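You operate a simulated robot arm through the tools that you are given. There is no shell and no other tool. Be economical: measure what you need, move in short steps, check, and stop when the job is done.

You run a simulated robot arm. Do the job below in one go: nothing can be reset, and whatever is moved stays where it is left.

## Task
Take the terminals box and leave it on the clear pane. Count the tape measures on the top of the blue-legged table, then put as many of the black coils from the top of the blue-legged table on the cream top of the brown dash. Put the blue carton on the returns shelf of the grey rack. Put one of the bolts from the top of the blue-legged table on the rusty bearing. Put the carton labelled "bearings" from the top of the blue-legged table on the shelf of the maroon stand of the black bench engine and the carton that says "bushes" on the low shelf of the green trainer. Pull the sliding washer lid open. The order is free. Set down upright: terminals box, black coil, blue carton, carton.

It is judged by the outcome, as a careful person would: the job done as asked, and still so three seconds after it is handed in. It fails if anything else is knocked over, pushed out of place, dropped, spilled or broken. A push-on lid holds only when it is set on centred and level and pressed home; a screw cap is set on level and turned clockwise until tight.

## Robot
A 6-joint arm with a two-finger gripper on a trunk, on a base that drives. Base frame: it is fixed to the floor where the robot stands at the start and does not move with it; the origin is under the middle of the robot, x ahead of it, y to its left, z up; the surface under the hand at the start is at about z = 804. Units: mm, rad, N and s.
Its first joint turns from -2.897 to 2.897 rad. Places, roughly: black coil [1000, 250, 750]; blue carton [1000, 0, 750]; bolt (6x2x2 cm) [1000, -300, 800]; brown carton, orange carton, red carton, teal cart [1000, 750, 750]; clear pane (21x12x1 cm) [600, 1000, 900]; cream top of the brown dash (50x16 cm) [-1580, 1780, 1040]; low shelf of the green trainer (34x22 cm) [-1680, 1660, 200]; returns shelf of the grey rack [-1600, -1400, 600]; rusty bearing (6x6x3 cm) [600, -100, 800]; shelf of the maroon stand of the black bench engin [-2000, 4060, 700]; sliding washer lid [-400, -1500, 900]; tape measure [1000, 250, 750]. Payload 2.45 kg.
The TCP is the grasp point between the finger pads, 20 mm short of the fingertips. In the tool frame z runs along the fingers and y along their closing line. Largest opening 140 mm; the body of the gripper starts 168 mm behind the TCP.
Orientation is that of the tool frame in the base frame, as a unit quaternion [x, y, z, w]. With the fingers straight down and closing along the base's y, the tool's x points along the base's -x, its y along +y and its z along -z.

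## Interface
- The arm moves only by the tool nudge_tool. Its arguments are lists of equal length, an entry for each row: "delta_pos": the shift along the tool's x, y, z in units of 20 mm (1.0 is 20 mm), a list of three; "rotation": the turn, a rotation vector about the tool's x, y, z in units of 8 degrees (1.0 is 8 degrees), a list of three; "fingers": the gripper command, from -1 (fully open) to 1 (shut), values between in proportion. In form: {"delta_pos": [[x, y, z], ...], "rotation": [[rx, ry, rz], ...], "fingers": [fingers, ...]}. A call has 1 to 8 rows; each row shifts and turns the commanded pose from where the row before left it, along the tool's axes as they then stand. A call with a number of a shift or a turn outside -1 to 1 is refused whole. Rows are played at 5 a second. More than 50 mm and 0.15 rad between two rows, or a gripper value outside its range, and nothing of the call is played. Where a pose cannot be reached the arm comes as near as it can. A force on the tool above 40 N (or 10 N above the force at the start of the call, whichever is more), or a blocked arm, ends the call early, and 0.2 s more pass. Each finger travels about 45 mm/s and halts on what it meets, pressing with about 36 N; the grip force reading is that of the motor and also rises with nothing between the fingers. The clock runs only during rows and for 0.2 s after the last one: add rows that do not move to give the fingers time. The reply holds the time, the measured pose of the TCP, the force on the tool along the base axes, the opening and the grip force, in the units named above and with some noise, with the torque about the TCP (base axes, N m) and any sound that the robot's microphone picked up.
- Cameras (640 x 400 px; columns grow to the right, rows downward): "scene" is now at [-108.3, 131, 1148.1]; the picture's right is [-0.48, -0.88, 0.00], its down [-0.31, 0.17, -0.94] and it looks along [0.82, -0.45, -0.35] (base axes); focal length 214 px, centre (320, 200). "wrist" rides on the gripper at [78, 11, -209] in the tool frame; the picture's right is [-0.14, 0.99, 0.00], its down [-0.92, -0.13, -0.37] and it looks along [-0.36, -0.05, 0.93] (tool axes); focal length 280 px, centre (320, 200). There is no depth. A picture from a camera that has moved, and an enlarged one, comes with that camera's place and axes in the base frame and with its lens. The place of the scene camera against the robot may be out by one fixed shift of up to 12 mm in any direction.
- get_image(camera): a new picture of that camera. It takes no simulated time.
- steer(legs): drives the robot by 1 to 6 legs, each [ahead, left, turn to the left] in mm, mm and rad, along the robot's own axes; the way and the turn of a leg run together, so that a leg with both is an arc; at most 1500 mm and 3.142 rad a leg. The arm and the cameras ride along, it lands a little off, and it stops where it bumps. It gives what a move gives.
- aim_head(pan, tilt): turns the head with the scene camera to pan (to the left, within 2.496 rad either way) and tilt (down, from -0.506 to 1.204), counted from straight ahead of the robot. It gives what a move gives.
- close_up(camera, box): a new picture of the part [left, top, right, bottom] of that camera's present view, enlarged. It takes no simulated time.
- finish_job(): hands the job in; it is judged then, once.

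Work in short steps. Places have to be worked out from the pictures, the camera data and where the tool is seen: move nearer, look again, correct. Check each grasp and each placing, and mend what went wrong. You have 217 turns and 210 pictures in all, those below and enlarged ones among them. Open the gripper and draw the arm clear of the work before you hand the job in, unless the task says otherwise; then end with one line.

The tools are called after "Emit:" by a JSON object that holds its "method" and its "body". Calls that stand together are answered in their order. nudge_tool: Moves the arm, as the interface text tells. Its arguments: {"type":"object","properties":{"delta_pos":{"type":"array","items":{"type":"array","items":{"type":"number"}}},"rotation":{"type":"array","items":{"type":"array","items":{"type":"number"}}},"fingers":{"type":"array","items":{"type":"number"}}},"required":["delta_pos","rotation","fingers"]} The other tools are called the same way: steer (legs) drives the base; aim_head (pan, tilt) turns the head that bears the scene camera; get_image (camera) takes a picture; close_up (camera, box) takes an enlarged picture of a part of a camera's view; finish_job () hands the job in.

At the start:

```text
clock: 0.0
eef_pos: [637.3, 107.1, 1089.0]
tool_rot: [0.0, 1.0, 0.0, 0.0]
ft_force: [0.9, 0.1, 0.1]
ft_torque: [0.0, 0.0, 0.01]
finger_gap: 140.2
finger_force: 0.0
robot x, y, heading: [-0.8, -2.1, 0.003]
head pan, tilt: [-0.497, 0.358]
```

scene: 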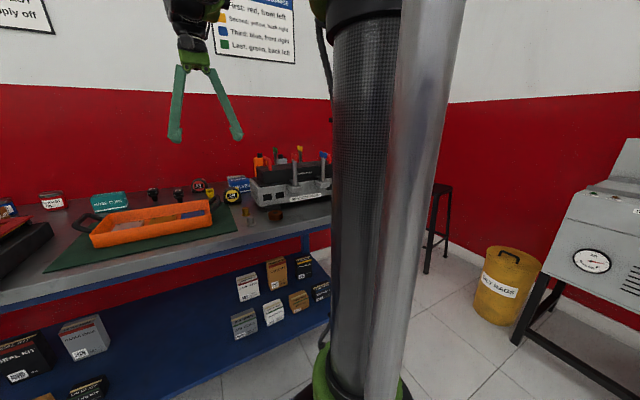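
wrist: 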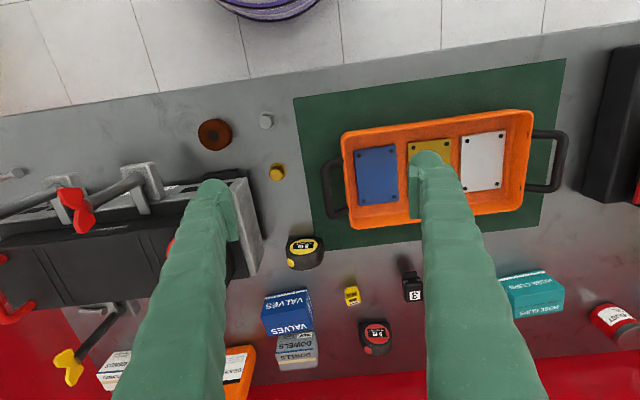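

I start by looking over the table with the head turned, beginning to the left where other items lie.

Emit:
{"method": "aim_head", "body": {"pan": 0.3, "tilt": 0.45}}

Emit:
{"method": "get_image", "body": {"camera": "scene"}}

Emit:
{"method": "close_up", "body": {"camera": "wrist", "box": [180, 80, 640, 400]}}

```text
clock: 1.1
eef_pos: [636.5, 106.6, 1089.9]
tool_rot: [0.001, 1.0, 0.0, 0.001]
ft_force: [0.4, 0.3, -0.3]
ft_torque: [0.06, 0.02, -0.02]
finger_gap: 140.0
finger_force: 0.1
robot x, y, heading: [0.4, -0.5, -0.001]
head pan, tilt: [0.3, 0.45]
```

```text
207 pictures are left
camera scene: at [-102.2, 202.5, 1139.5], right [0.29, -0.96, 0.0], down [-0.42, -0.13, -0.9], along [0.86, 0.27, -0.44], focal length 214 px, centre (320, 200)
```

scene: 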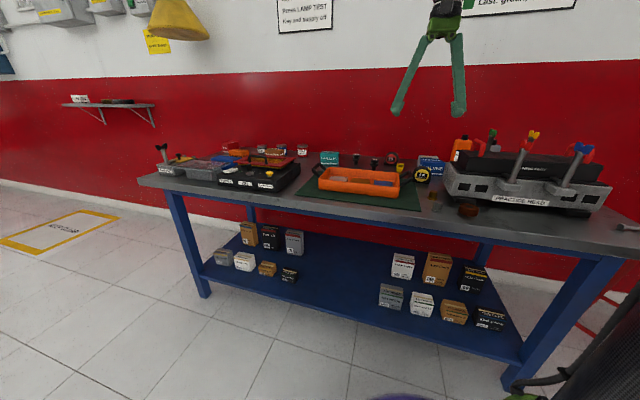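

```text
1.25 times, centred on (410, 240) of wrist
camera zoom: at [558.8, 117.1, 1298.2], right [0.14, 0.99, 0.0], down [0.92, -0.13, 0.37], along [0.36, -0.05, -0.93], focal length 350 px, centre (208, 150)
```

zoom: 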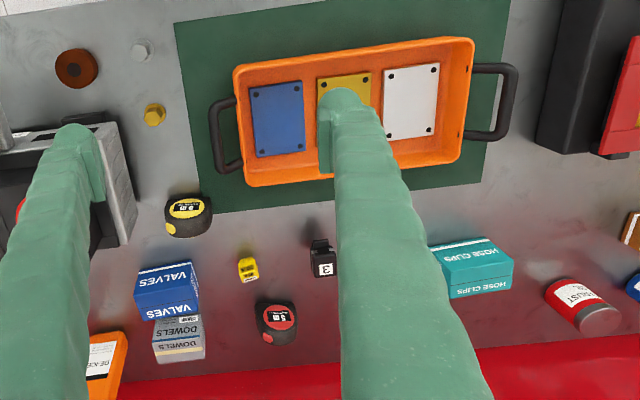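

I see the long table with many items; I zoom in on both halves of its top.

Emit:
{"method": "close_up", "body": {"camera": "scene", "box": [140, 125, 320, 237]}}

Emit:
{"method": "close_up", "body": {"camera": "scene", "box": [300, 120, 460, 220]}}

Emit:
{"method": "close_up", "body": {"camera": "scene", "box": [420, 120, 640, 258]}}

Emit:
{"method": "close_up", "body": {"camera": "wrist", "box": [220, 200, 440, 338]}}

```text
3.56 times, centred on (230, 181) of scene
camera zoom: at [-102.2, 202.5, 1139.5], right [0.29, -0.96, 0.0], down [-0.42, -0.13, -0.9], along [0.86, 0.27, -0.44], focal length 763 px, centre (640, 268)
```

zoom: 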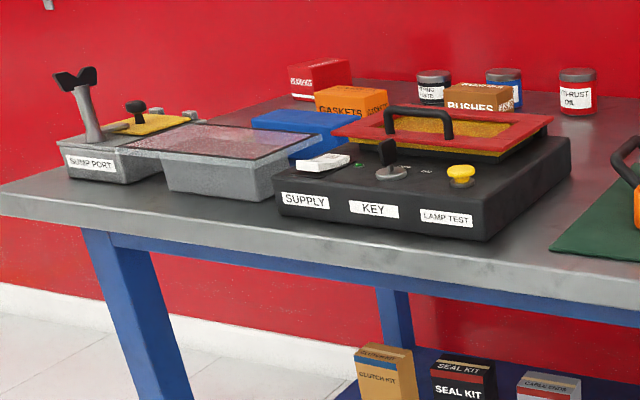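

```text
4.00 times, centred on (380, 170) of scene
camera zoom: at [-102.2, 202.5, 1139.5], right [0.29, -0.96, 0.0], down [-0.42, -0.13, -0.9], along [0.86, 0.27, -0.44], focal length 858 px, centre (80, 320)
```

zoom: 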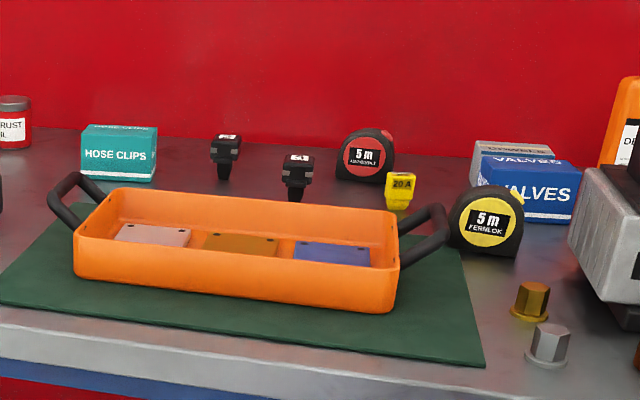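

```text
2.90 times, centred on (530, 189) of scene
camera zoom: at [-102.2, 202.5, 1139.5], right [0.29, -0.96, 0.0], down [-0.42, -0.13, -0.9], along [0.86, 0.27, -0.44], focal length 622 px, centre (-289, 232)
```

zoom: 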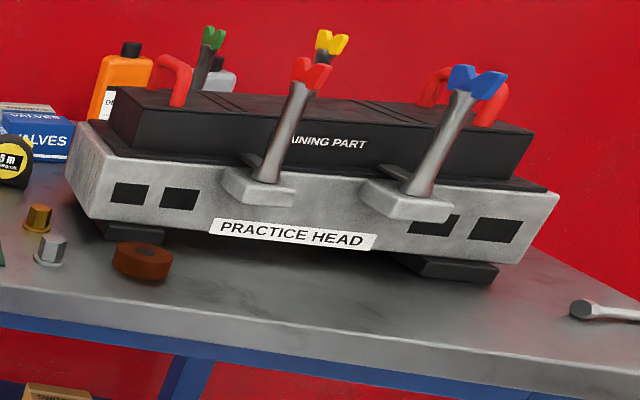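

```text
2.90 times, centred on (330, 269) of wrist
camera zoom: at [558.8, 117.1, 1298.2], right [0.14, 0.99, 0.0], down [0.92, -0.13, 0.37], along [0.36, -0.05, -0.93], focal length 813 px, centre (291, 0)
```

zoom: 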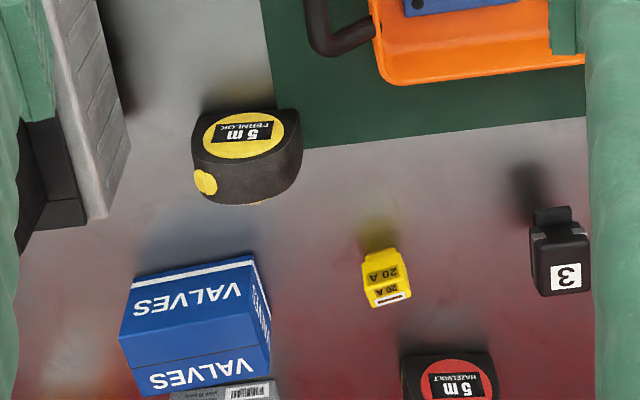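

Two tape measures and two black coils so far; bearings, gaskets and bushes cartons lie at left. Next, zoom on the lower shelf to look for the terminals box.

Emit:
{"method": "close_up", "body": {"camera": "scene", "box": [205, 215, 325, 290]}}

Emit:
{"method": "close_up", "body": {"camera": "scene", "box": [365, 235, 525, 335]}}

Emit:
{"method": "close_up", "body": {"camera": "wrist", "box": [480, 200, 640, 300]}}

```text
5.33 times, centred on (265, 252) of scene
camera zoom: at [-102.2, 202.5, 1139.5], right [0.29, -0.96, 0.0], down [-0.42, -0.13, -0.9], along [0.86, 0.27, -0.44], focal length 1144 px, centre (613, -80)
```

zoom: 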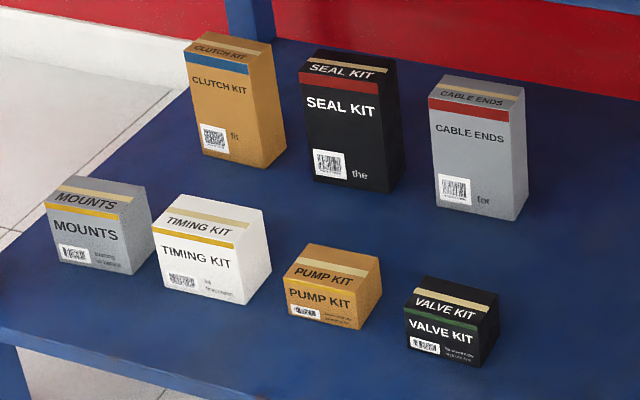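

```text
4.00 times, centred on (445, 285) of scene
camera zoom: at [-102.2, 202.5, 1139.5], right [0.29, -0.96, 0.0], down [-0.42, -0.13, -0.9], along [0.86, 0.27, -0.44], focal length 858 px, centre (-180, -140)
```

zoom: 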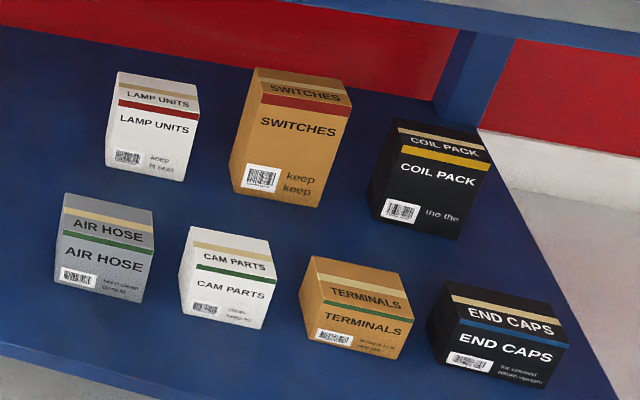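

```text
4.00 times, centred on (560, 250) of wrist
camera zoom: at [558.8, 117.1, 1298.2], right [0.14, 0.99, 0.0], down [0.92, -0.13, 0.37], along [0.36, -0.05, -0.93], focal length 1122 px, centre (-640, 0)
```

zoom: 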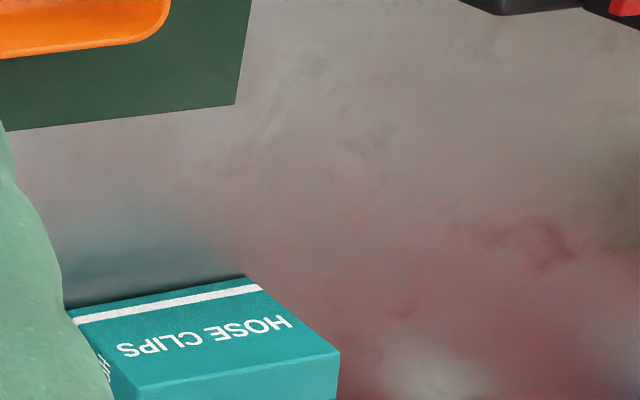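

The terminals box is on the lower shelf, front row. Now I survey the rest of the room with the head.

Emit:
{"method": "aim_head", "body": {"pan": 2.4, "tilt": 0.3}}

Emit:
{"method": "get_image", "body": {"camera": "scene"}}

Emit:
{"method": "aim_head", "body": {"pan": -1.7, "tilt": 0.3}}

Emit:
{"method": "get_image", "body": {"camera": "scene"}}

Emit:
{"method": "aim_head", "body": {"pan": -2.49, "tilt": 0.3}}

Emit:
{"method": "get_image", "body": {"camera": "scene"}}

```text
clock: 3.1
eef_pos: [636.6, 105.1, 1089.1]
tool_rot: [0.0, 1.0, 0.0, 0.0]
ft_force: [-0.7, 0.9, 0.5]
ft_torque: [0.01, -0.01, 0.02]
finger_gap: 139.8
finger_force: 0.1
robot x, y, heading: [2.0, -0.1, -0.005]
head pan, tilt: [2.4, 0.3]
```

```text
198 pictures are left
camera scene: at [-258.8, 238.5, 1153.5], right [0.68, 0.74, 0.0], down [0.22, -0.2, -0.96], along [-0.7, 0.65, -0.3], focal length 214 px, centre (320, 200)
```

scene: 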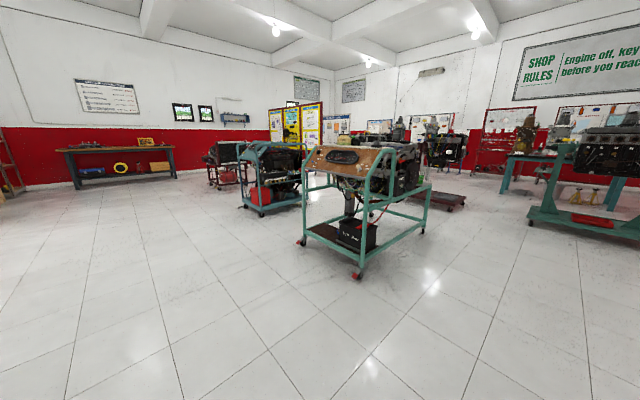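

```text
clock: 6.5
eef_pos: [636.9, 105.6, 1089.1]
tool_rot: [0.0, 1.0, 0.0, 0.0]
ft_force: [0.2, 0.1, -0.4]
ft_torque: [0.0, 0.01, 0.0]
finger_gap: 140.1
finger_force: 0.0
robot x, y, heading: [-3.1, -0.0, -0.005]
head pan, tilt: [-1.7, 0.3]
```

```text
197 pictures are left
camera scene: at [-202.0, 82.8, 1153.5], right [-0.99, 0.13, 0.0], down [0.04, 0.29, -0.96], along [-0.12, -0.95, -0.3], focal length 214 px, centre (320, 200)
```

scene: 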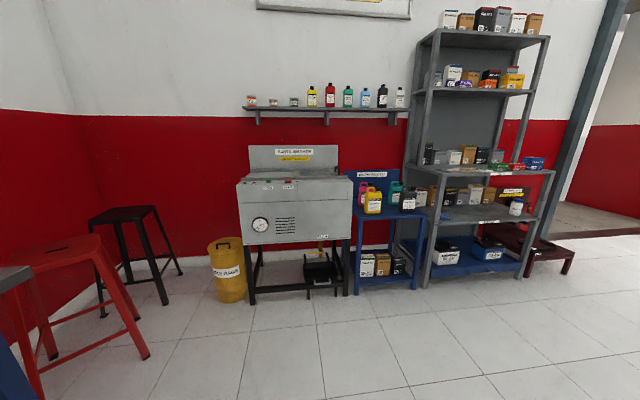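

```text
clock: 7.6
eef_pos: [636.9, 105.2, 1088.9]
tool_rot: [0.001, 1.0, 0.0, 0.0]
ft_force: [0.6, 0.1, 0.1]
ft_torque: [-0.01, -0.04, 0.02]
finger_gap: 140.1
finger_force: 0.0
robot x, y, heading: [3.0, 0.5, -0.004]
head pan, tilt: [-2.491, 0.3]
```

```text
196 pictures are left
camera scene: at [-264.3, 118.7, 1153.5], right [-0.61, 0.8, 0.0], down [0.23, 0.18, -0.96], along [-0.76, -0.58, -0.3], focal length 214 px, centre (320, 200)
```

scene: 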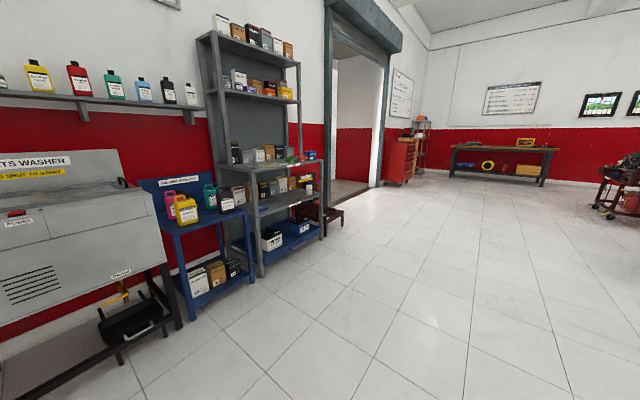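

I zoom in on the washer and the rack to find the returns shelf and lid.

Emit:
{"method": "close_up", "body": {"camera": "scene", "box": [190, 130, 350, 270]}}

Emit:
{"method": "close_up", "body": {"camera": "scene", "box": [0, 130, 180, 250]}}

Emit:
{"method": "aim_head", "body": {"pan": 2.4, "tilt": 0.3}}

Emit:
{"method": "close_up", "body": {"camera": "scene", "box": [280, 120, 450, 290]}}

Emit:
{"method": "close_up", "body": {"camera": "scene", "box": [400, 90, 640, 250]}}

```text
2.86 times, centred on (270, 200) of scene
camera zoom: at [-264.3, 118.7, 1153.5], right [-0.61, 0.8, 0.0], down [0.23, 0.18, -0.96], along [-0.76, -0.58, -0.3], focal length 613 px, centre (463, 200)
```

zoom: 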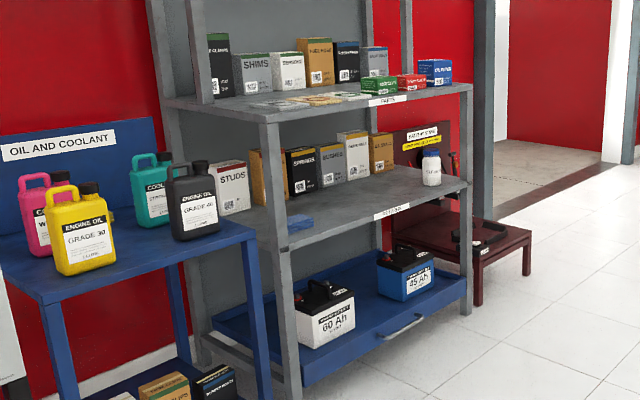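

```text
3.33 times, centred on (90, 190) of scene
camera zoom: at [-264.3, 118.7, 1153.5], right [-0.61, 0.8, 0.0], down [0.23, 0.18, -0.96], along [-0.76, -0.58, -0.3], focal length 715 px, centre (1087, 233)
```

zoom: 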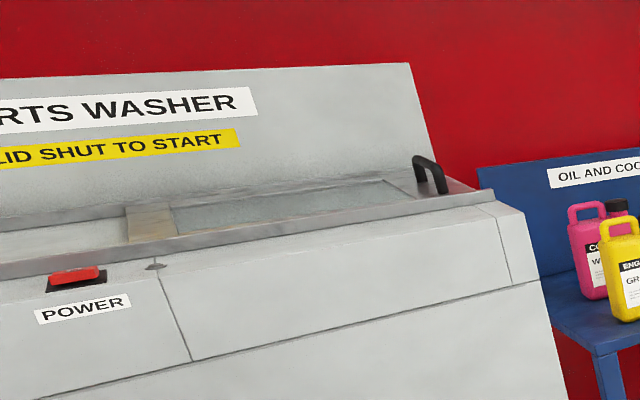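

```text
clock: 11.4
eef_pos: [637.2, 106.1, 1087.9]
tool_rot: [0.001, 1.0, 0.0, 0.0]
ft_force: [0.4, 0.4, 0.3]
ft_torque: [-0.01, -0.02, 0.0]
finger_gap: 140.3
finger_force: 0.1
robot x, y, heading: [-0.5, -5.0, 0.007]
head pan, tilt: [2.4, 0.3]
```

```text
2.35 times, centred on (365, 205) of scene
camera zoom: at [-258.9, 238.5, 1153.5], right [0.68, 0.74, 0.0], down [0.22, -0.2, -0.96], along [-0.7, 0.65, -0.3], focal length 505 px, centre (214, 188)
```

zoom: 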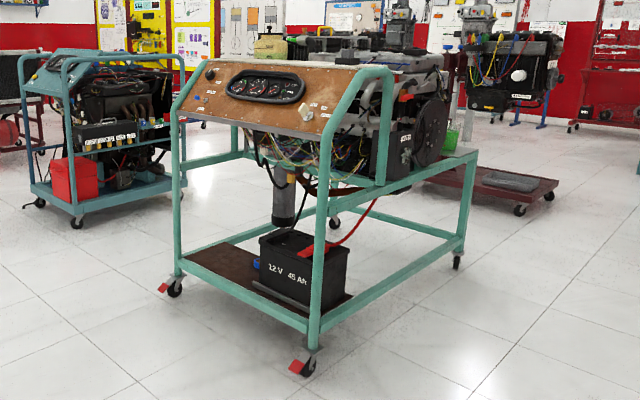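

```text
2.50 times, centred on (520, 170) of scene
camera zoom: at [-258.9, 238.5, 1153.5], right [0.68, 0.74, 0.0], down [0.22, -0.2, -0.96], along [-0.7, 0.65, -0.3], focal length 536 px, centre (-180, 275)
```

zoom: 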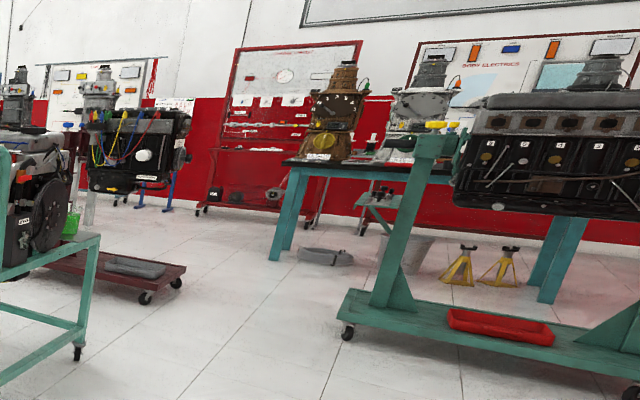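

Now look at the right part of the blue-legged table for the bolts and behind the practice head.

Emit:
{"method": "aim_head", "body": {"pan": -0.35, "tilt": 0.5}}

Emit:
{"method": "get_image", "body": {"camera": "scene"}}

Emit:
{"method": "close_up", "body": {"camera": "wrist", "box": [0, 100, 320, 300]}}

```text
clock: 13.9
eef_pos: [637.2, 105.5, 1089.3]
tool_rot: [0.0, 1.0, 0.0, 0.0]
ft_force: [-0.8, 0.5, -0.9]
ft_torque: [-0.01, -0.01, -0.01]
finger_gap: 140.0
finger_force: 0.1
robot x, y, heading: [1.9, 0.0, 0.003]
head pan, tilt: [-0.351, 0.499]
```

```text
191 pictures are left
camera scene: at [-104.6, 144.1, 1135.1], right [-0.34, -0.94, 0.0], down [-0.45, 0.16, -0.88], along [0.82, -0.3, -0.48], focal length 214 px, centre (320, 200)
```

scene: 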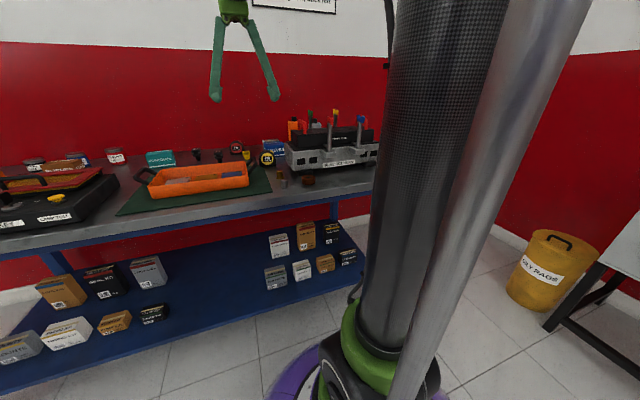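

```text
2.00 times, centred on (160, 200) of wrist
camera zoom: at [558.8, 117.1, 1298.3], right [0.14, 0.99, 0.0], down [0.92, -0.13, 0.37], along [0.36, -0.05, -0.93], focal length 561 px, centre (640, 200)
```

zoom: 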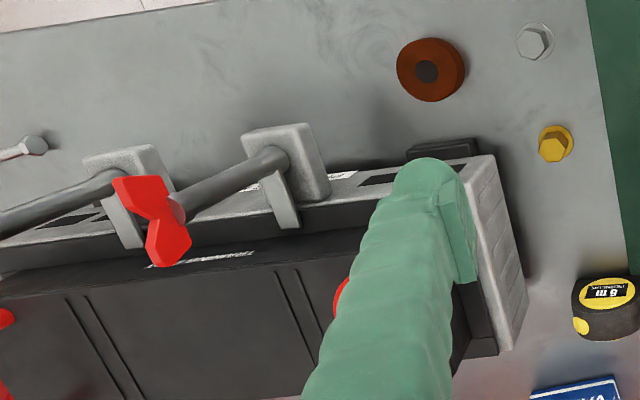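

I shift the arm right and up to view the right end of the table with the wrist camera.

Emit:
{"method": "nudge_tool", "body": {"delta_pos": [[0, -1, -1], [0, -1, -1], [0, -1, -1], [0, -1, -1], [0, -1, -1], [0, -1, 0], [0, -1, 0], [0, -1, 0]], "rotation": [[0, 0, 0], [0, 0, 0], [0, 0, 0], [0, 0, 0], [0, 0, 0], [0, 0, 0], [0, 0, 0], [0, 0, 0]], "fingers": [-1, -1, -1, -1, -1, -1, -1, -1]}}

Emit:
{"method": "nudge_tool", "body": {"delta_pos": [[0, -1, 0], [0, -1, 0], [0, -1, 0], [0, -1, 0], [0, -1, 0], [0, -1, 0], [0, -1, 0], [0, -1, 0]], "rotation": [[0, 0, 0], [0, 0, 0], [0, 0, 0], [0, 0, 0], [0, 0, 0], [0, 0, 0], [0, 0, 0], [0, 0, 0]], "fingers": [-1, -1, -1, -1, -1, -1, -1, -1]}}

Emit:
{"method": "get_image", "body": {"camera": "wrist"}}

```text
clock: 15.7
eef_pos: [636.5, -53.7, 1190.0]
tool_rot: [0.0, 1.0, -0.001, 0.0]
ft_force: [0.2, -0.4, -0.2]
ft_torque: [-0.07, 0.02, 0.01]
finger_gap: 140.1
finger_force: 0.0
robot x, y, heading: [-0.7, 2.0, -0.003]
head pan, tilt: [-0.351, 0.499]
```

```text
clock: 17.5
eef_pos: [636.1, -213.4, 1190.1]
tool_rot: [0.0, 1.0, 0.0, 0.0]
ft_force: [-0.4, -0.3, -0.6]
ft_torque: [-0.07, -0.01, 0.01]
finger_gap: 139.9
finger_force: 0.0
robot x, y, heading: [-2.5, 1.3, 0.007]
head pan, tilt: [-0.351, 0.499]
```

```text
189 pictures are left
camera wrist: at [558.2, -202.6, 1398.7], right [0.14, 0.99, 0.0], down [0.92, -0.13, 0.37], along [0.36, -0.05, -0.93], focal length 280 px, centre (320, 200)
```

wrist: 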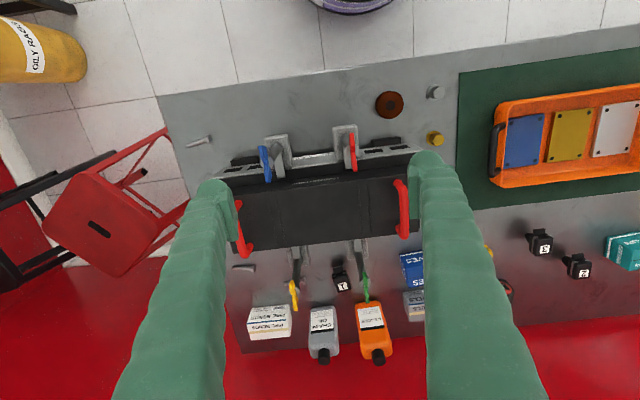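

There are more coils behind the practice head and two bolt-like items; zoom in.

Emit:
{"method": "close_up", "body": {"camera": "wrist", "box": [220, 240, 440, 378]}}

Emit:
{"method": "close_up", "body": {"camera": "wrist", "box": [160, 110, 320, 210]}}

Emit:
{"method": "close_up", "body": {"camera": "wrist", "box": [480, 200, 640, 300]}}

```text
2.90 times, centred on (330, 309) of wrist
camera zoom: at [558.2, -202.6, 1398.7], right [0.14, 0.99, 0.0], down [0.92, -0.13, 0.37], along [0.36, -0.05, -0.93], focal length 813 px, centre (291, -116)
```

zoom: 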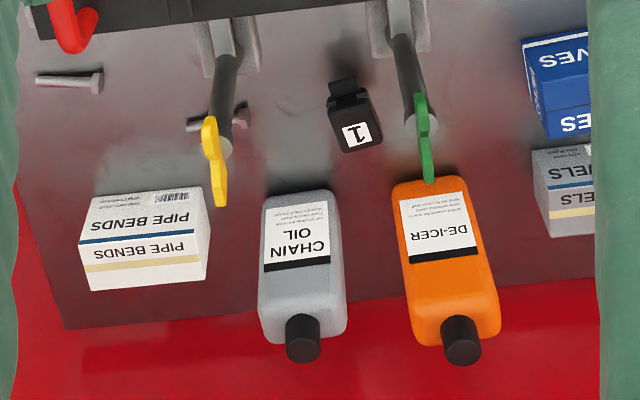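

```text
4.00 times, centred on (240, 160) of wrist
camera zoom: at [558.2, -202.6, 1398.7], right [0.14, 0.99, 0.0], down [0.92, -0.13, 0.37], along [0.36, -0.05, -0.93], focal length 1122 px, centre (640, 360)
```

zoom: 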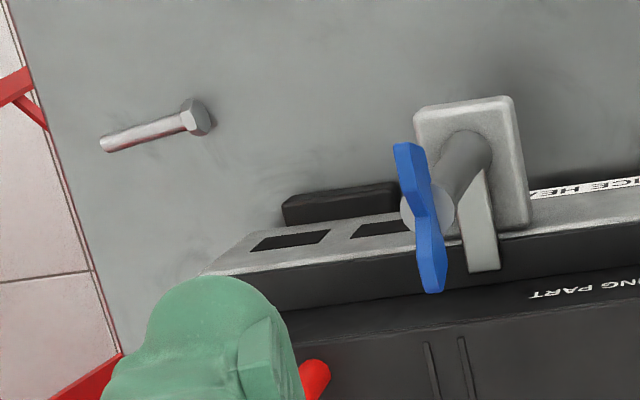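

```text
4.00 times, centred on (560, 250) of wrist
camera zoom: at [558.2, -202.6, 1398.7], right [0.14, 0.99, 0.0], down [0.92, -0.13, 0.37], along [0.36, -0.05, -0.93], focal length 1122 px, centre (-640, 0)
```

zoom: 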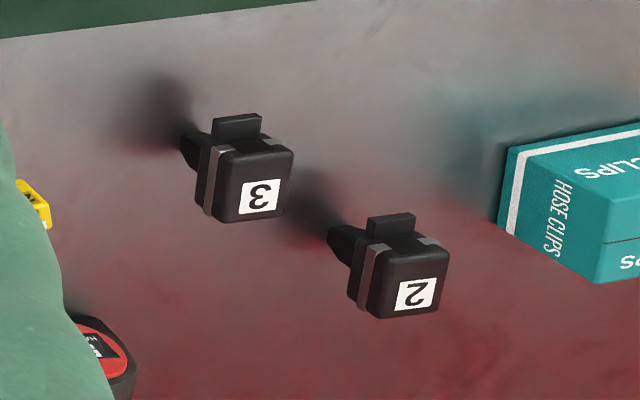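

Three coils and three bolts are seen; the front bolt lies near (622, -460). I move above it, then turn the gripper about 81° so it closes across the bolt.

Emit:
{"method": "nudge_tool", "body": {"delta_pos": [[0.1, -1, 0], [0.1, -1, 0], [0.1, -1, 0], [0.1, -1, 0], [0.1, -1, 0], [0.1, -1, 0], [0.1, -1, 0], [0, -1, 0]], "rotation": [[0, 0, 0], [0, 0, 0], [0, 0, 0], [0, 0, 0], [0, 0, 0], [0, 0, 0], [0, 0, 0], [0, 0, 0]], "fingers": [-1, -1, -1, -1, -1, -1, -1, -1]}}

Emit:
{"method": "nudge_tool", "body": {"delta_pos": [[0, -1, 0], [0, -1, 0], [0, -1, 0], [0, -1, 0], [0, -0.35, 0], [0, 0, 0], [0, 0, 0], [0, 0, 0]], "rotation": [[0, 0, 0], [0, 0, 0], [0, 0, 0], [0, 0, 0], [0, 0, 1], [0, 0, 1], [0, 0, 1], [0, 0, 1]], "fingers": [-1, -1, -1, -1, -1, -1, -1, -1]}}

Emit:
{"method": "nudge_tool", "body": {"delta_pos": [[0, 0, 1], [0, 0, 1], [0, 0, 1], [0, 0, 1], [0, 0, 1], [0, 0, 1], [0, 0, 1], [0, 0, 1]], "rotation": [[0, 0, 1], [0, 0, 1], [0, 0, 1], [0, 0, 1], [0, 0, 1], [0, 0, 1], [0, 0, 0.1], [0, 0, 0]], "fingers": [0.2, 0.2, 0.2, 0.2, 0.2, 0.2, 0.2, 0.2]}}

Emit:
{"method": "get_image", "body": {"camera": "wrist"}}

```text
clock: 19.3
eef_pos: [623.6, -374.3, 1189.7]
tool_rot: [-0.001, 1.0, 0.0, 0.0]
ft_force: [0.0, 0.0, 0.2]
ft_torque: [-0.06, -0.01, -0.01]
finger_gap: 140.3
finger_force: 0.1
robot x, y, heading: [1.6, 4.7, -0.003]
head pan, tilt: [-0.351, 0.499]
```

```text
clock: 21.1
eef_pos: [623.0, -461.0, 1188.8]
tool_rot: [0.277, 0.961, -0.001, 0.001]
ft_force: [-0.2, 0.4, -0.6]
ft_torque: [-0.02, -0.02, 0.0]
finger_gap: 140.5
finger_force: 0.2
robot x, y, heading: [-1.3, 2.7, 0.003]
head pan, tilt: [-0.351, 0.499]
```

```text
clock: 22.9
eef_pos: [622.5, -459.8, 1029.3]
tool_rot: [0.649, 0.761, 0.0, 0.0]
ft_force: [1.1, -0.1, 0.2]
ft_torque: [-0.02, -0.03, -0.04]
finger_gap: 55.9
finger_force: 0.0
robot x, y, heading: [0.6, 0.7, 0.001]
head pan, tilt: [-0.351, 0.499]
```

```text
185 pictures are left
camera wrist: at [620.8, -381.1, 1238.5], right [1.0, 0.02, 0.0], down [0.02, -0.93, 0.37], along [0.01, -0.37, -0.93], focal length 280 px, centre (320, 200)
```

wrist: 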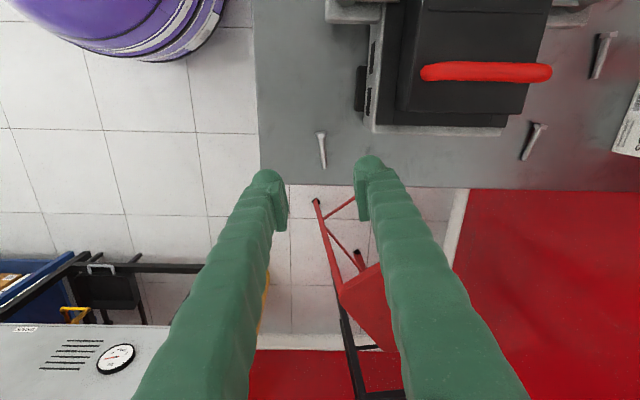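

Bolt centre is about (627, -468). I correct, turn slightly, and descend towards it.

Emit:
{"method": "nudge_tool", "body": {"delta_pos": [[-0.42, 0.2, 1], [0, 0, 1], [0, 0, 1], [0, 0, 1], [0, 0, 1], [0, 0, 1], [0, 0, 1], [0, 0, 0]], "rotation": [[0, 0, 0.5], [0, 0, 0], [0, 0, 0], [0, 0, 0], [0, 0, 0], [0, 0, 0], [0, 0, 0], [0, 0, 0]], "fingers": [0.2, 0.2, 0.2, 0.2, 0.2, 0.2, 0.2, 0.2]}}

Emit:
{"method": "get_image", "body": {"camera": "wrist"}}

```text
clock: 24.7
eef_pos: [627.5, -468.0, 889.4]
tool_rot: [0.674, 0.739, 0.0, 0.0]
ft_force: [0.8, -0.2, -0.2]
ft_torque: [0.01, 0.01, 0.0]
finger_gap: 56.0
finger_force: 0.0
robot x, y, heading: [-1.6, -0.3, 0.0]
head pan, tilt: [-0.351, 0.499]
```

```text
184 pictures are left
camera wrist: at [631.3, -389.2, 1098.1], right [1.0, -0.05, 0.0], down [-0.04, -0.93, 0.37], along [-0.02, -0.37, -0.93], focal length 280 px, centre (320, 200)
```

wrist: 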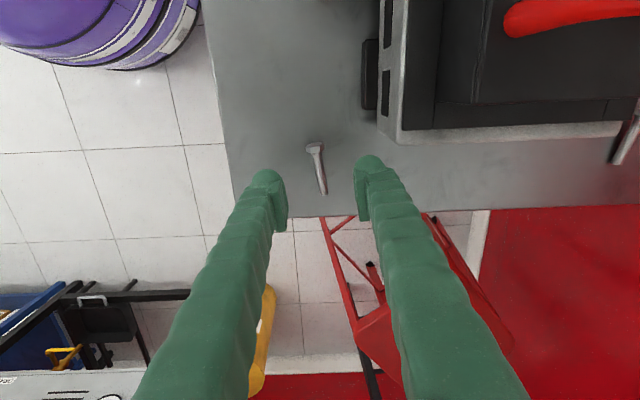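

Aligned well; descend the last 62 mm and close.

Emit:
{"method": "nudge_tool", "body": {"delta_pos": [[0, -0.1, 1], [0, 0, 1], [0, 0, 1], [0, 0, 0.1], [0, 0, 0], [0, 0, 0], [0, 0, 0], [0, 0, 0]], "rotation": [[0, 0, -0.3], [0, 0, 0], [0, 0, 0], [0, 0, 0], [0, 0, 0], [0, 0, 0], [0, 0, 0], [0, 0, 0]], "fingers": [0.2, 0.2, 0.2, 0.2, 1, 1, 1, 1]}}

Emit:
{"method": "get_image", "body": {"camera": "wrist"}}

```text
clock: 26.5
eef_pos: [624.8, -470.2, 827.0]
tool_rot: [0.659, 0.752, 0.0, 0.0]
ft_force: [0.7, -1.0, 6.9]
ft_torque: [0.06, 0.02, 0.01]
finger_gap: 6.0
finger_force: 25.2
robot x, y, heading: [2.2, 0.8, -0.003]
head pan, tilt: [-0.351, 0.499]
```

```text
183 pictures are left
camera wrist: at [626.5, -389.7, 1036.8], right [1.0, -0.01, 0.0], down [-0.01, -0.93, 0.37], along [0.0, -0.37, -0.93], focal length 280 px, centre (320, 200)
```

wrist: 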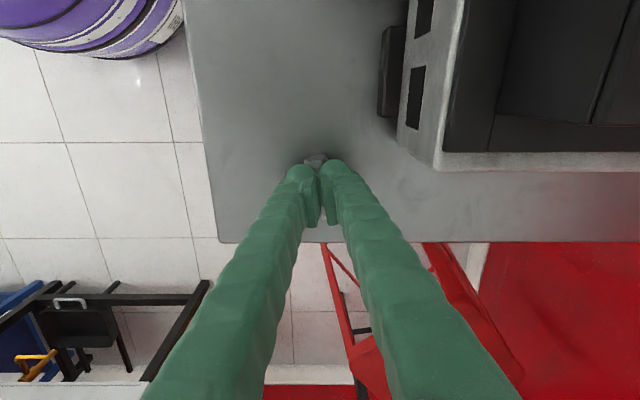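

Gap 6 mm suggests the shank is held; lift and check.

Emit:
{"method": "nudge_tool", "body": {"delta_pos": [[0, 0, 0], [0, 0, -1], [0, 0, -1], [0, 0, -1], [0, 0, -1], [0, 0, -1], [0, 0, -1], [0, 0, -1]], "rotation": [[0, 0, 0], [0, 0, 0], [0, 0, 0], [0, 0, 0], [0, 0, 0], [0, 0, 0], [0, 0, 0], [0, 0, 0]], "fingers": [1, 1, 1, 1, 1, 1, 1, 1]}}

Emit:
{"method": "get_image", "body": {"camera": "wrist"}}

```text
clock: 28.3
eef_pos: [625.4, -469.2, 967.4]
tool_rot: [0.659, 0.753, -0.001, 0.0]
ft_force: [-0.1, -0.6, -0.4]
ft_torque: [-0.02, -0.03, -0.02]
finger_gap: 0.0
finger_force: 29.4
robot x, y, heading: [2.6, -2.2, -0.003]
head pan, tilt: [-0.351, 0.499]
```

```text
182 pictures are left
camera wrist: at [627.1, -389.7, 1176.8], right [1.0, -0.01, 0.0], down [0.0, -0.93, 0.37], along [0.0, -0.37, -0.93], focal length 280 px, centre (320, 200)
```

wrist: 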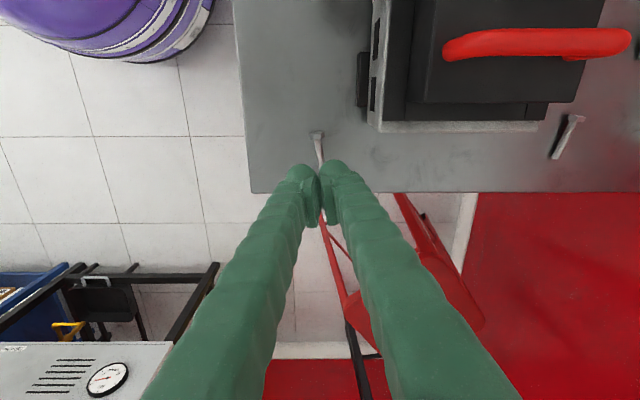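

It slipped out – grasp was too high. I reopen, descend further with force watching.

Emit:
{"method": "nudge_tool", "body": {"delta_pos": [[0, 0, 1], [0, 0, 1], [0, 0, 1], [0, 0, 1], [0, 0, 1], [0, 0, 1], [0, 0, 0.5], [0, 0, 0]], "rotation": [[0, 0, 0], [0, 0, 0], [0, 0, 0], [0, 0, 0], [0, 0, 0], [0, 0, 0], [0, 0, 0], [0, 0, 0]], "fingers": [0.5, 0.5, 0.5, 0.5, 0.5, 0.5, 0.5, 0.5]}}

Emit:
{"method": "nudge_tool", "body": {"delta_pos": [[0, 0, 0.25], [0, 0, 0.15], [0, 0, 0.15], [0, 0, 0.15], [0, 0, 0.15], [0, 0, 0.15], [0, 0, 0.15]], "rotation": [[0, 0, 0], [0, 0, 0], [0, 0, 0], [0, 0, 0], [0, 0, 0], [0, 0, 0], [0, 0, 0]], "fingers": [0.5, 0.5, 0.5, 0.5, 0.5, 0.5, 0.5]}}

Emit:
{"method": "close_up", "body": {"camera": "wrist", "box": [240, 120, 400, 220]}}

```text
clock: 30.1
eef_pos: [626.0, -468.9, 836.1]
tool_rot: [0.659, 0.752, 0.0, 0.0]
ft_force: [-0.4, -0.5, 0.7]
ft_torque: [0.01, -0.01, -0.01]
finger_gap: 35.0
finger_force: 0.0
robot x, y, heading: [-0.6, -2.8, -0.001]
head pan, tilt: [-0.351, 0.499]
```

```text
clock: 31.5
eef_pos: [625.2, -469.4, 819.0]
tool_rot: [0.659, 0.752, 0.001, 0.0]
ft_force: [-5.0, 4.2, 17.6]
ft_torque: [0.13, 0.16, 0.01]
finger_gap: 35.0
finger_force: 0.0
robot x, y, heading: [0.9, 1.5, -0.003]
head pan, tilt: [-0.351, 0.499]
stopped in row 7: the force on the tool passed its limit at 50 N (the readings are from after the stop); the commanded pose is now the measured one
```

```text
4.00 times, centred on (320, 170) of wrist
camera zoom: at [626.6, -389.7, 1028.8], right [1.0, -0.01, 0.0], down [0.0, -0.93, 0.37], along [0.0, -0.37, -0.93], focal length 1122 px, centre (320, 320)
```

zoom: 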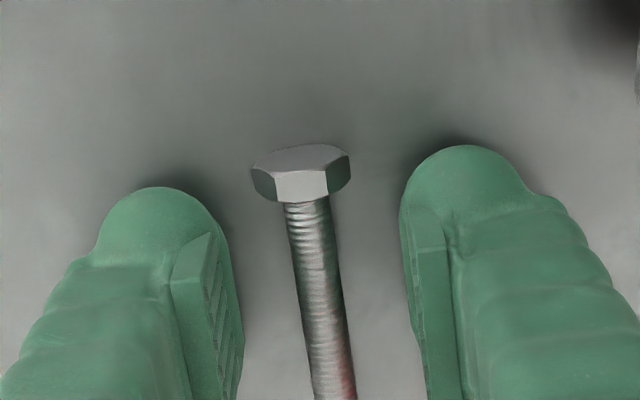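

Table contact at TCP z≈819; raise 2 mm, shift 6 mm to the shank, and close.

Emit:
{"method": "nudge_tool", "body": {"delta_pos": [[0, 0, -0.15], [-0.3, 0, 0], [0, 0, 0], [0, 0, 0], [0, 0, 0], [0, 0, 0], [0, 0, -1], [0, 0, -1]], "rotation": [[0, 0, 0], [0, 0, 0], [0, 0, 0], [0, 0, 0], [0, 0, 0], [0, 0, 0], [0, 0, 0], [0, 0, 0]], "fingers": [0.5, 0.5, 1, 1, 1, 1, 1, 1]}}

Emit:
{"method": "nudge_tool", "body": {"delta_pos": [[0, 0, -1], [0, 0, -1], [0, 0, -1], [0, 0, -1], [0, 0, -1]], "rotation": [[0, 0, 0], [0, 0, 0], [0, 0, 0], [0, 0, 0], [0, 0, 0]], "fingers": [1, 1, 1, 1, 1]}}

Emit:
{"method": "get_image", "body": {"camera": "wrist"}}

```text
clock: 33.3
eef_pos: [628.0, -475.3, 861.9]
tool_rot: [0.659, 0.752, 0.0, 0.0]
ft_force: [0.7, -0.5, -0.4]
ft_torque: [0.0, -0.03, 0.01]
finger_gap: 6.5
finger_force: 34.9
robot x, y, heading: [0.7, -1.0, 0.003]
head pan, tilt: [-0.351, 0.499]
```

```text
clock: 34.5
eef_pos: [629.0, -474.9, 961.7]
tool_rot: [0.659, 0.752, 0.0, 0.001]
ft_force: [-0.2, -0.7, 0.4]
ft_torque: [-0.01, 0.01, -0.02]
finger_gap: 6.6
finger_force: 34.5
robot x, y, heading: [-0.0, 1.3, -0.002]
head pan, tilt: [-0.351, 0.499]
```

```text
180 pictures are left
camera wrist: at [628.2, -395.6, 1170.6], right [1.0, -0.01, 0.0], down [-0.01, -0.93, 0.37], along [0.0, -0.37, -0.93], focal length 280 px, centre (320, 200)
```

wrist: 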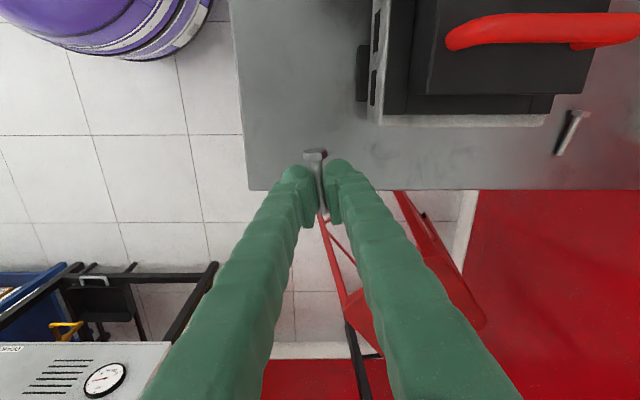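

The bolt is held. I raise and travel along +y toward the bearing, then look.

Emit:
{"method": "nudge_tool", "body": {"delta_pos": [[0, 0, -1], [0, 0, -1], [0, 0, -1], [0, 0, -1], [0, 0, -1], [0, 0, -1], [0, 0, -1], [0, 0, -1]], "rotation": [[0, 0, 0], [0, 0, 0], [0, 0, 0], [0, 0, 0], [0, 0, 0], [0, 0, 0], [0, 0, 0], [0, 0, 0]], "fingers": [1, 1, 1, 1, 1, 1, 1, 1]}}

Emit:
{"method": "nudge_tool", "body": {"delta_pos": [[1, 0.06, 0], [1, 0.06, 0], [1, 0.06, 0], [1, 0.06, 0], [1, 0.06, 0], [1, 0.06, 0], [1, 0.06, 0], [1, 0.06, 0]], "rotation": [[0, 0, 0], [0, 0, 0], [0, 0, 0], [0, 0, 0], [0, 0, 0], [0, 0, 0], [0, 0, 0], [0, 0, 0]], "fingers": [1, 1, 1, 1, 1, 1, 1, 1]}}

Emit:
{"method": "nudge_tool", "body": {"delta_pos": [[1, 0.06, 0], [1, 0.06, 0], [1, 0.06, 0], [1, 0.06, 0], [1, 0.06, 0], [1, 0.06, 0], [1, 0.06, 0], [1, 0.06, 0]], "rotation": [[0, 0, 0], [0, 0, 0], [0, 0, 0], [0, 0, 0], [0, 0, 0], [0, 0, 0], [0, 0, 0], [0, 0, 0]], "fingers": [1, 1, 1, 1, 1, 1, 1, 1]}}

Emit:
{"method": "get_image", "body": {"camera": "wrist"}}

```text
clock: 36.3
eef_pos: [627.1, -475.2, 1123.2]
tool_rot: [0.659, 0.753, 0.0, 0.0]
ft_force: [-0.4, -1.1, -0.6]
ft_torque: [0.0, -0.01, -0.01]
finger_gap: 6.7
finger_force: 34.9
robot x, y, heading: [1.1, -0.2, -0.001]
head pan, tilt: [-0.351, 0.499]
```

```text
clock: 38.1
eef_pos: [615.1, -314.5, 1121.4]
tool_rot: [0.659, 0.752, 0.0, 0.0]
ft_force: [-0.3, -0.1, -0.7]
ft_torque: [0.01, 0.01, 0.04]
finger_gap: 6.9
finger_force: 35.1
robot x, y, heading: [-0.6, 2.4, 0.001]
head pan, tilt: [-0.351, 0.499]
```

```text
clock: 39.9
eef_pos: [604.1, -155.2, 1122.8]
tool_rot: [0.658, 0.753, 0.001, -0.001]
ft_force: [0.0, -1.1, -0.7]
ft_torque: [0.02, 0.02, -0.01]
finger_gap: 6.7
finger_force: 34.9
robot x, y, heading: [1.1, 1.4, 0.002]
head pan, tilt: [-0.351, 0.499]
```

```text
179 pictures are left
camera wrist: at [604.8, -76.1, 1331.2], right [1.0, -0.01, 0.0], down [-0.01, -0.93, 0.37], along [0.0, -0.37, -0.93], focal length 280 px, centre (320, 200)
```

wrist: 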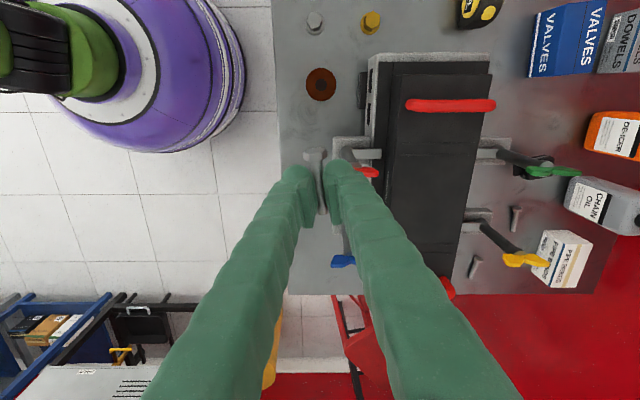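

Bearing centre ≈ (607, -70). Move over it and lower to 900.

Emit:
{"method": "nudge_tool", "body": {"delta_pos": [[1, 0.17, 0], [1, 0.17, 0], [1, 0.17, 0], [1, 0.17, 0], [0.1, 0, 1], [0, 0, 1], [0, 0, 1], [0, 0, 1]], "rotation": [[0, 0, 0], [0, 0, 0], [0, 0, 0], [0, 0, 0], [0, 0, 0], [0, 0, 0], [0, 0, 0], [0, 0, 0]], "fingers": [1, 1, 1, 1, 1, 1, 1, 1]}}

Emit:
{"method": "nudge_tool", "body": {"delta_pos": [[0, 0, 1], [0, 0, 1], [0, 0, 1], [0, 0, 1], [0, 0, 1], [0, 0, 1], [0, 0, 1], [0, 0, 0]], "rotation": [[0, 0, 0], [0, 0, 0], [0, 0, 0], [0, 0, 0], [0, 0, 0], [0, 0, 0], [0, 0, 0], [0, 0, 0]], "fingers": [1, 1, 1, 1, 1, 1, 1, 1]}}

Emit:
{"method": "get_image", "body": {"camera": "wrist"}}

```text
clock: 41.7
eef_pos: [606.5, -71.8, 1042.8]
tool_rot: [0.659, 0.752, 0.0, 0.0]
ft_force: [-0.3, 0.1, -1.2]
ft_torque: [-0.01, 0.03, 0.01]
finger_gap: 6.7
finger_force: 35.1
robot x, y, heading: [1.5, -0.9, -0.001]
head pan, tilt: [-0.351, 0.499]
```

```text
clock: 43.5
eef_pos: [607.2, -73.3, 902.1]
tool_rot: [0.659, 0.752, 0.0, -0.001]
ft_force: [0.0, 0.6, 0.1]
ft_torque: [-0.02, -0.01, 0.0]
finger_gap: 6.8
finger_force: 34.9
robot x, y, heading: [-0.7, -1.9, -0.002]
head pan, tilt: [-0.351, 0.499]
```

```text
178 pictures are left
camera wrist: at [607.8, 6.8, 1110.3], right [1.0, -0.01, 0.0], down [-0.01, -0.93, 0.37], along [0.0, -0.37, -0.93], focal length 280 px, centre (320, 200)
```

wrist: 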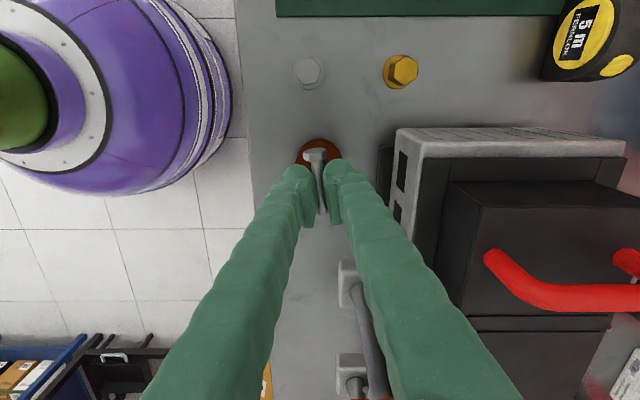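

Centred over the bearing. Descend gently until contact.

Emit:
{"method": "nudge_tool", "body": {"delta_pos": [[0.1, 0, 1], [0, 0, 0.9], [0, 0, 0.15], [0, 0, 0.15], [0, 0, 0.15]], "rotation": [[0, 0, 0], [0, 0, 0], [0, 0, 0], [0, 0, 0], [0, 0, 0]], "fingers": [1, 1, 1, 1, 1]}}

Emit:
{"method": "close_up", "body": {"camera": "wrist", "box": [240, 120, 400, 220]}}

```text
clock: 44.7
eef_pos: [606.3, -70.1, 854.4]
tool_rot: [0.659, 0.752, 0.0, 0.0]
ft_force: [-0.7, -0.3, -0.4]
ft_torque: [-0.05, 0.02, 0.03]
finger_gap: 6.9
finger_force: 34.4
robot x, y, heading: [1.4, 1.7, 0.003]
head pan, tilt: [-0.351, 0.499]
```

```text
4.00 times, centred on (320, 170) of wrist
camera zoom: at [607.1, 8.8, 1063.4], right [1.0, -0.01, 0.0], down [-0.01, -0.93, 0.37], along [0.0, -0.37, -0.93], focal length 1122 px, centre (320, 320)
```

zoom: 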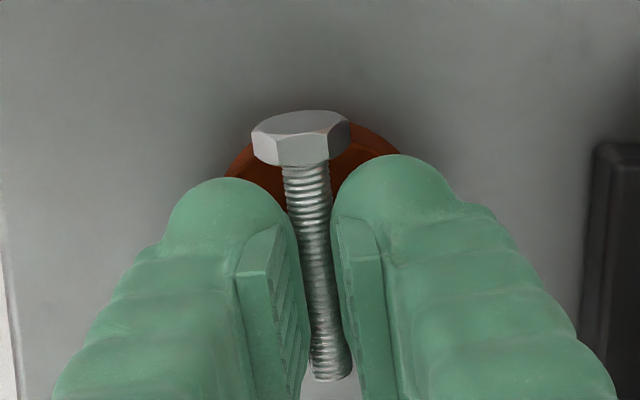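

Nearly there; lower in small steps until contact.

Emit:
{"method": "nudge_tool", "body": {"delta_pos": [[-0.1, 0, 0.1], [0, 0, 0.1], [0, 0, 0.1], [0, 0, 0.1]], "rotation": [[0, 0, 0], [0, 0, 0], [0, 0, 0], [0, 0, 0]], "fingers": [1, 1, 1, 1]}}

```text
clock: 45.7
eef_pos: [607.0, -71.6, 846.1]
tool_rot: [0.658, 0.753, 0.0, 0.0]
ft_force: [-0.8, 0.2, -0.5]
ft_torque: [-0.01, 0.02, -0.02]
finger_gap: 6.7
finger_force: 34.5
robot x, y, heading: [2.6, -1.5, -0.002]
head pan, tilt: [-0.351, 0.499]
```

No contact yet; continue.

Emit:
{"method": "nudge_tool", "body": {"delta_pos": [[0, 0, 0.08], [0, 0, 0.08], [0, 0, 0.08], [0, 0, 0.08], [0, 0, 0.08]], "rotation": [[0, 0, 0], [0, 0, 0], [0, 0, 0], [0, 0, 0], [0, 0, 0]], "fingers": [1, 1, 1, 1, 1]}}

Emit:
{"method": "close_up", "body": {"camera": "wrist", "box": [240, 120, 400, 220]}}

```text
clock: 46.9
eef_pos: [607.4, -73.2, 840.1]
tool_rot: [0.658, 0.753, 0.0, 0.001]
ft_force: [-3.7, 1.4, 20.6]
ft_torque: [0.15, 0.12, 0.0]
finger_gap: 7.8
finger_force: 35.3
robot x, y, heading: [-2.2, 1.8, -0.002]
head pan, tilt: [-0.351, 0.499]
stopped in row 5: the force on the tool passed its limit at 46 N (the readings are from after the stop); the commanded pose is now the measured one
```

```text
4.00 times, centred on (320, 170) of wrist
camera zoom: at [606.8, 6.5, 1049.8], right [1.0, -0.01, 0.0], down [-0.01, -0.93, 0.37], along [0.0, -0.37, -0.93], focal length 1122 px, centre (320, 320)
```

zoom: 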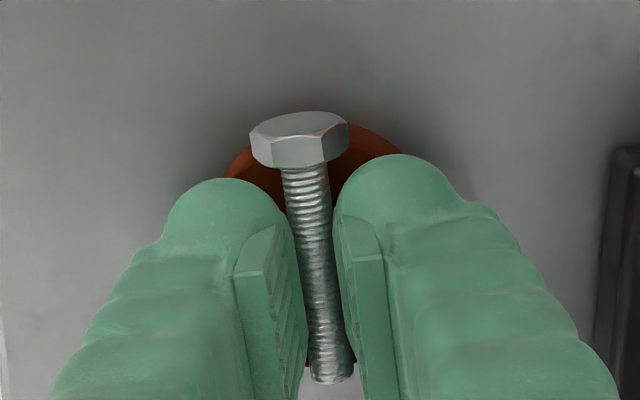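

Contact made; ease up 1 mm and open gently, then rise.

Emit:
{"method": "nudge_tool", "body": {"delta_pos": [[0, 0, -0.1], [0, 0, 0], [0, 0, 0], [0, 0, 0], [0, 0, -0.5], [0, 0, -1], [0, 0, -1], [0, 0, -1]], "rotation": [[0, 0, 0], [0, 0, 0], [0, 0, 0], [0, 0, 0], [0, 0, 0], [0, 0, 0], [0, 0, 0], [0, 0, 0]], "fingers": [1, 0.75, 0.55, 0.5, 0.5, 0.5, 0.5, 0.5]}}

Emit:
{"method": "close_up", "body": {"camera": "wrist", "box": [220, 100, 420, 225]}}

```text
clock: 48.7
eef_pos: [607.7, -73.7, 912.7]
tool_rot: [0.659, 0.752, 0.001, -0.001]
ft_force: [0.0, 0.4, -0.5]
ft_torque: [0.0, 0.0, 0.04]
finger_gap: 35.3
finger_force: 0.1
robot x, y, heading: [-0.7, 0.9, 0.001]
head pan, tilt: [-0.351, 0.499]
```

```text
3.20 times, centred on (320, 162) of wrist
camera zoom: at [607.5, 6.5, 1121.6], right [1.0, -0.01, 0.0], down [-0.01, -0.93, 0.37], along [0.0, -0.37, -0.93], focal length 897 px, centre (320, 320)
```

zoom: 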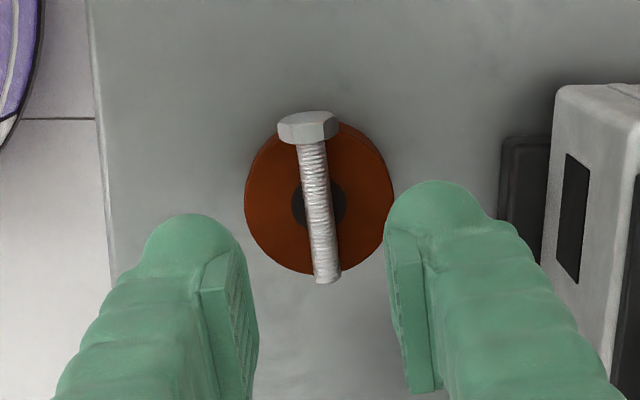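

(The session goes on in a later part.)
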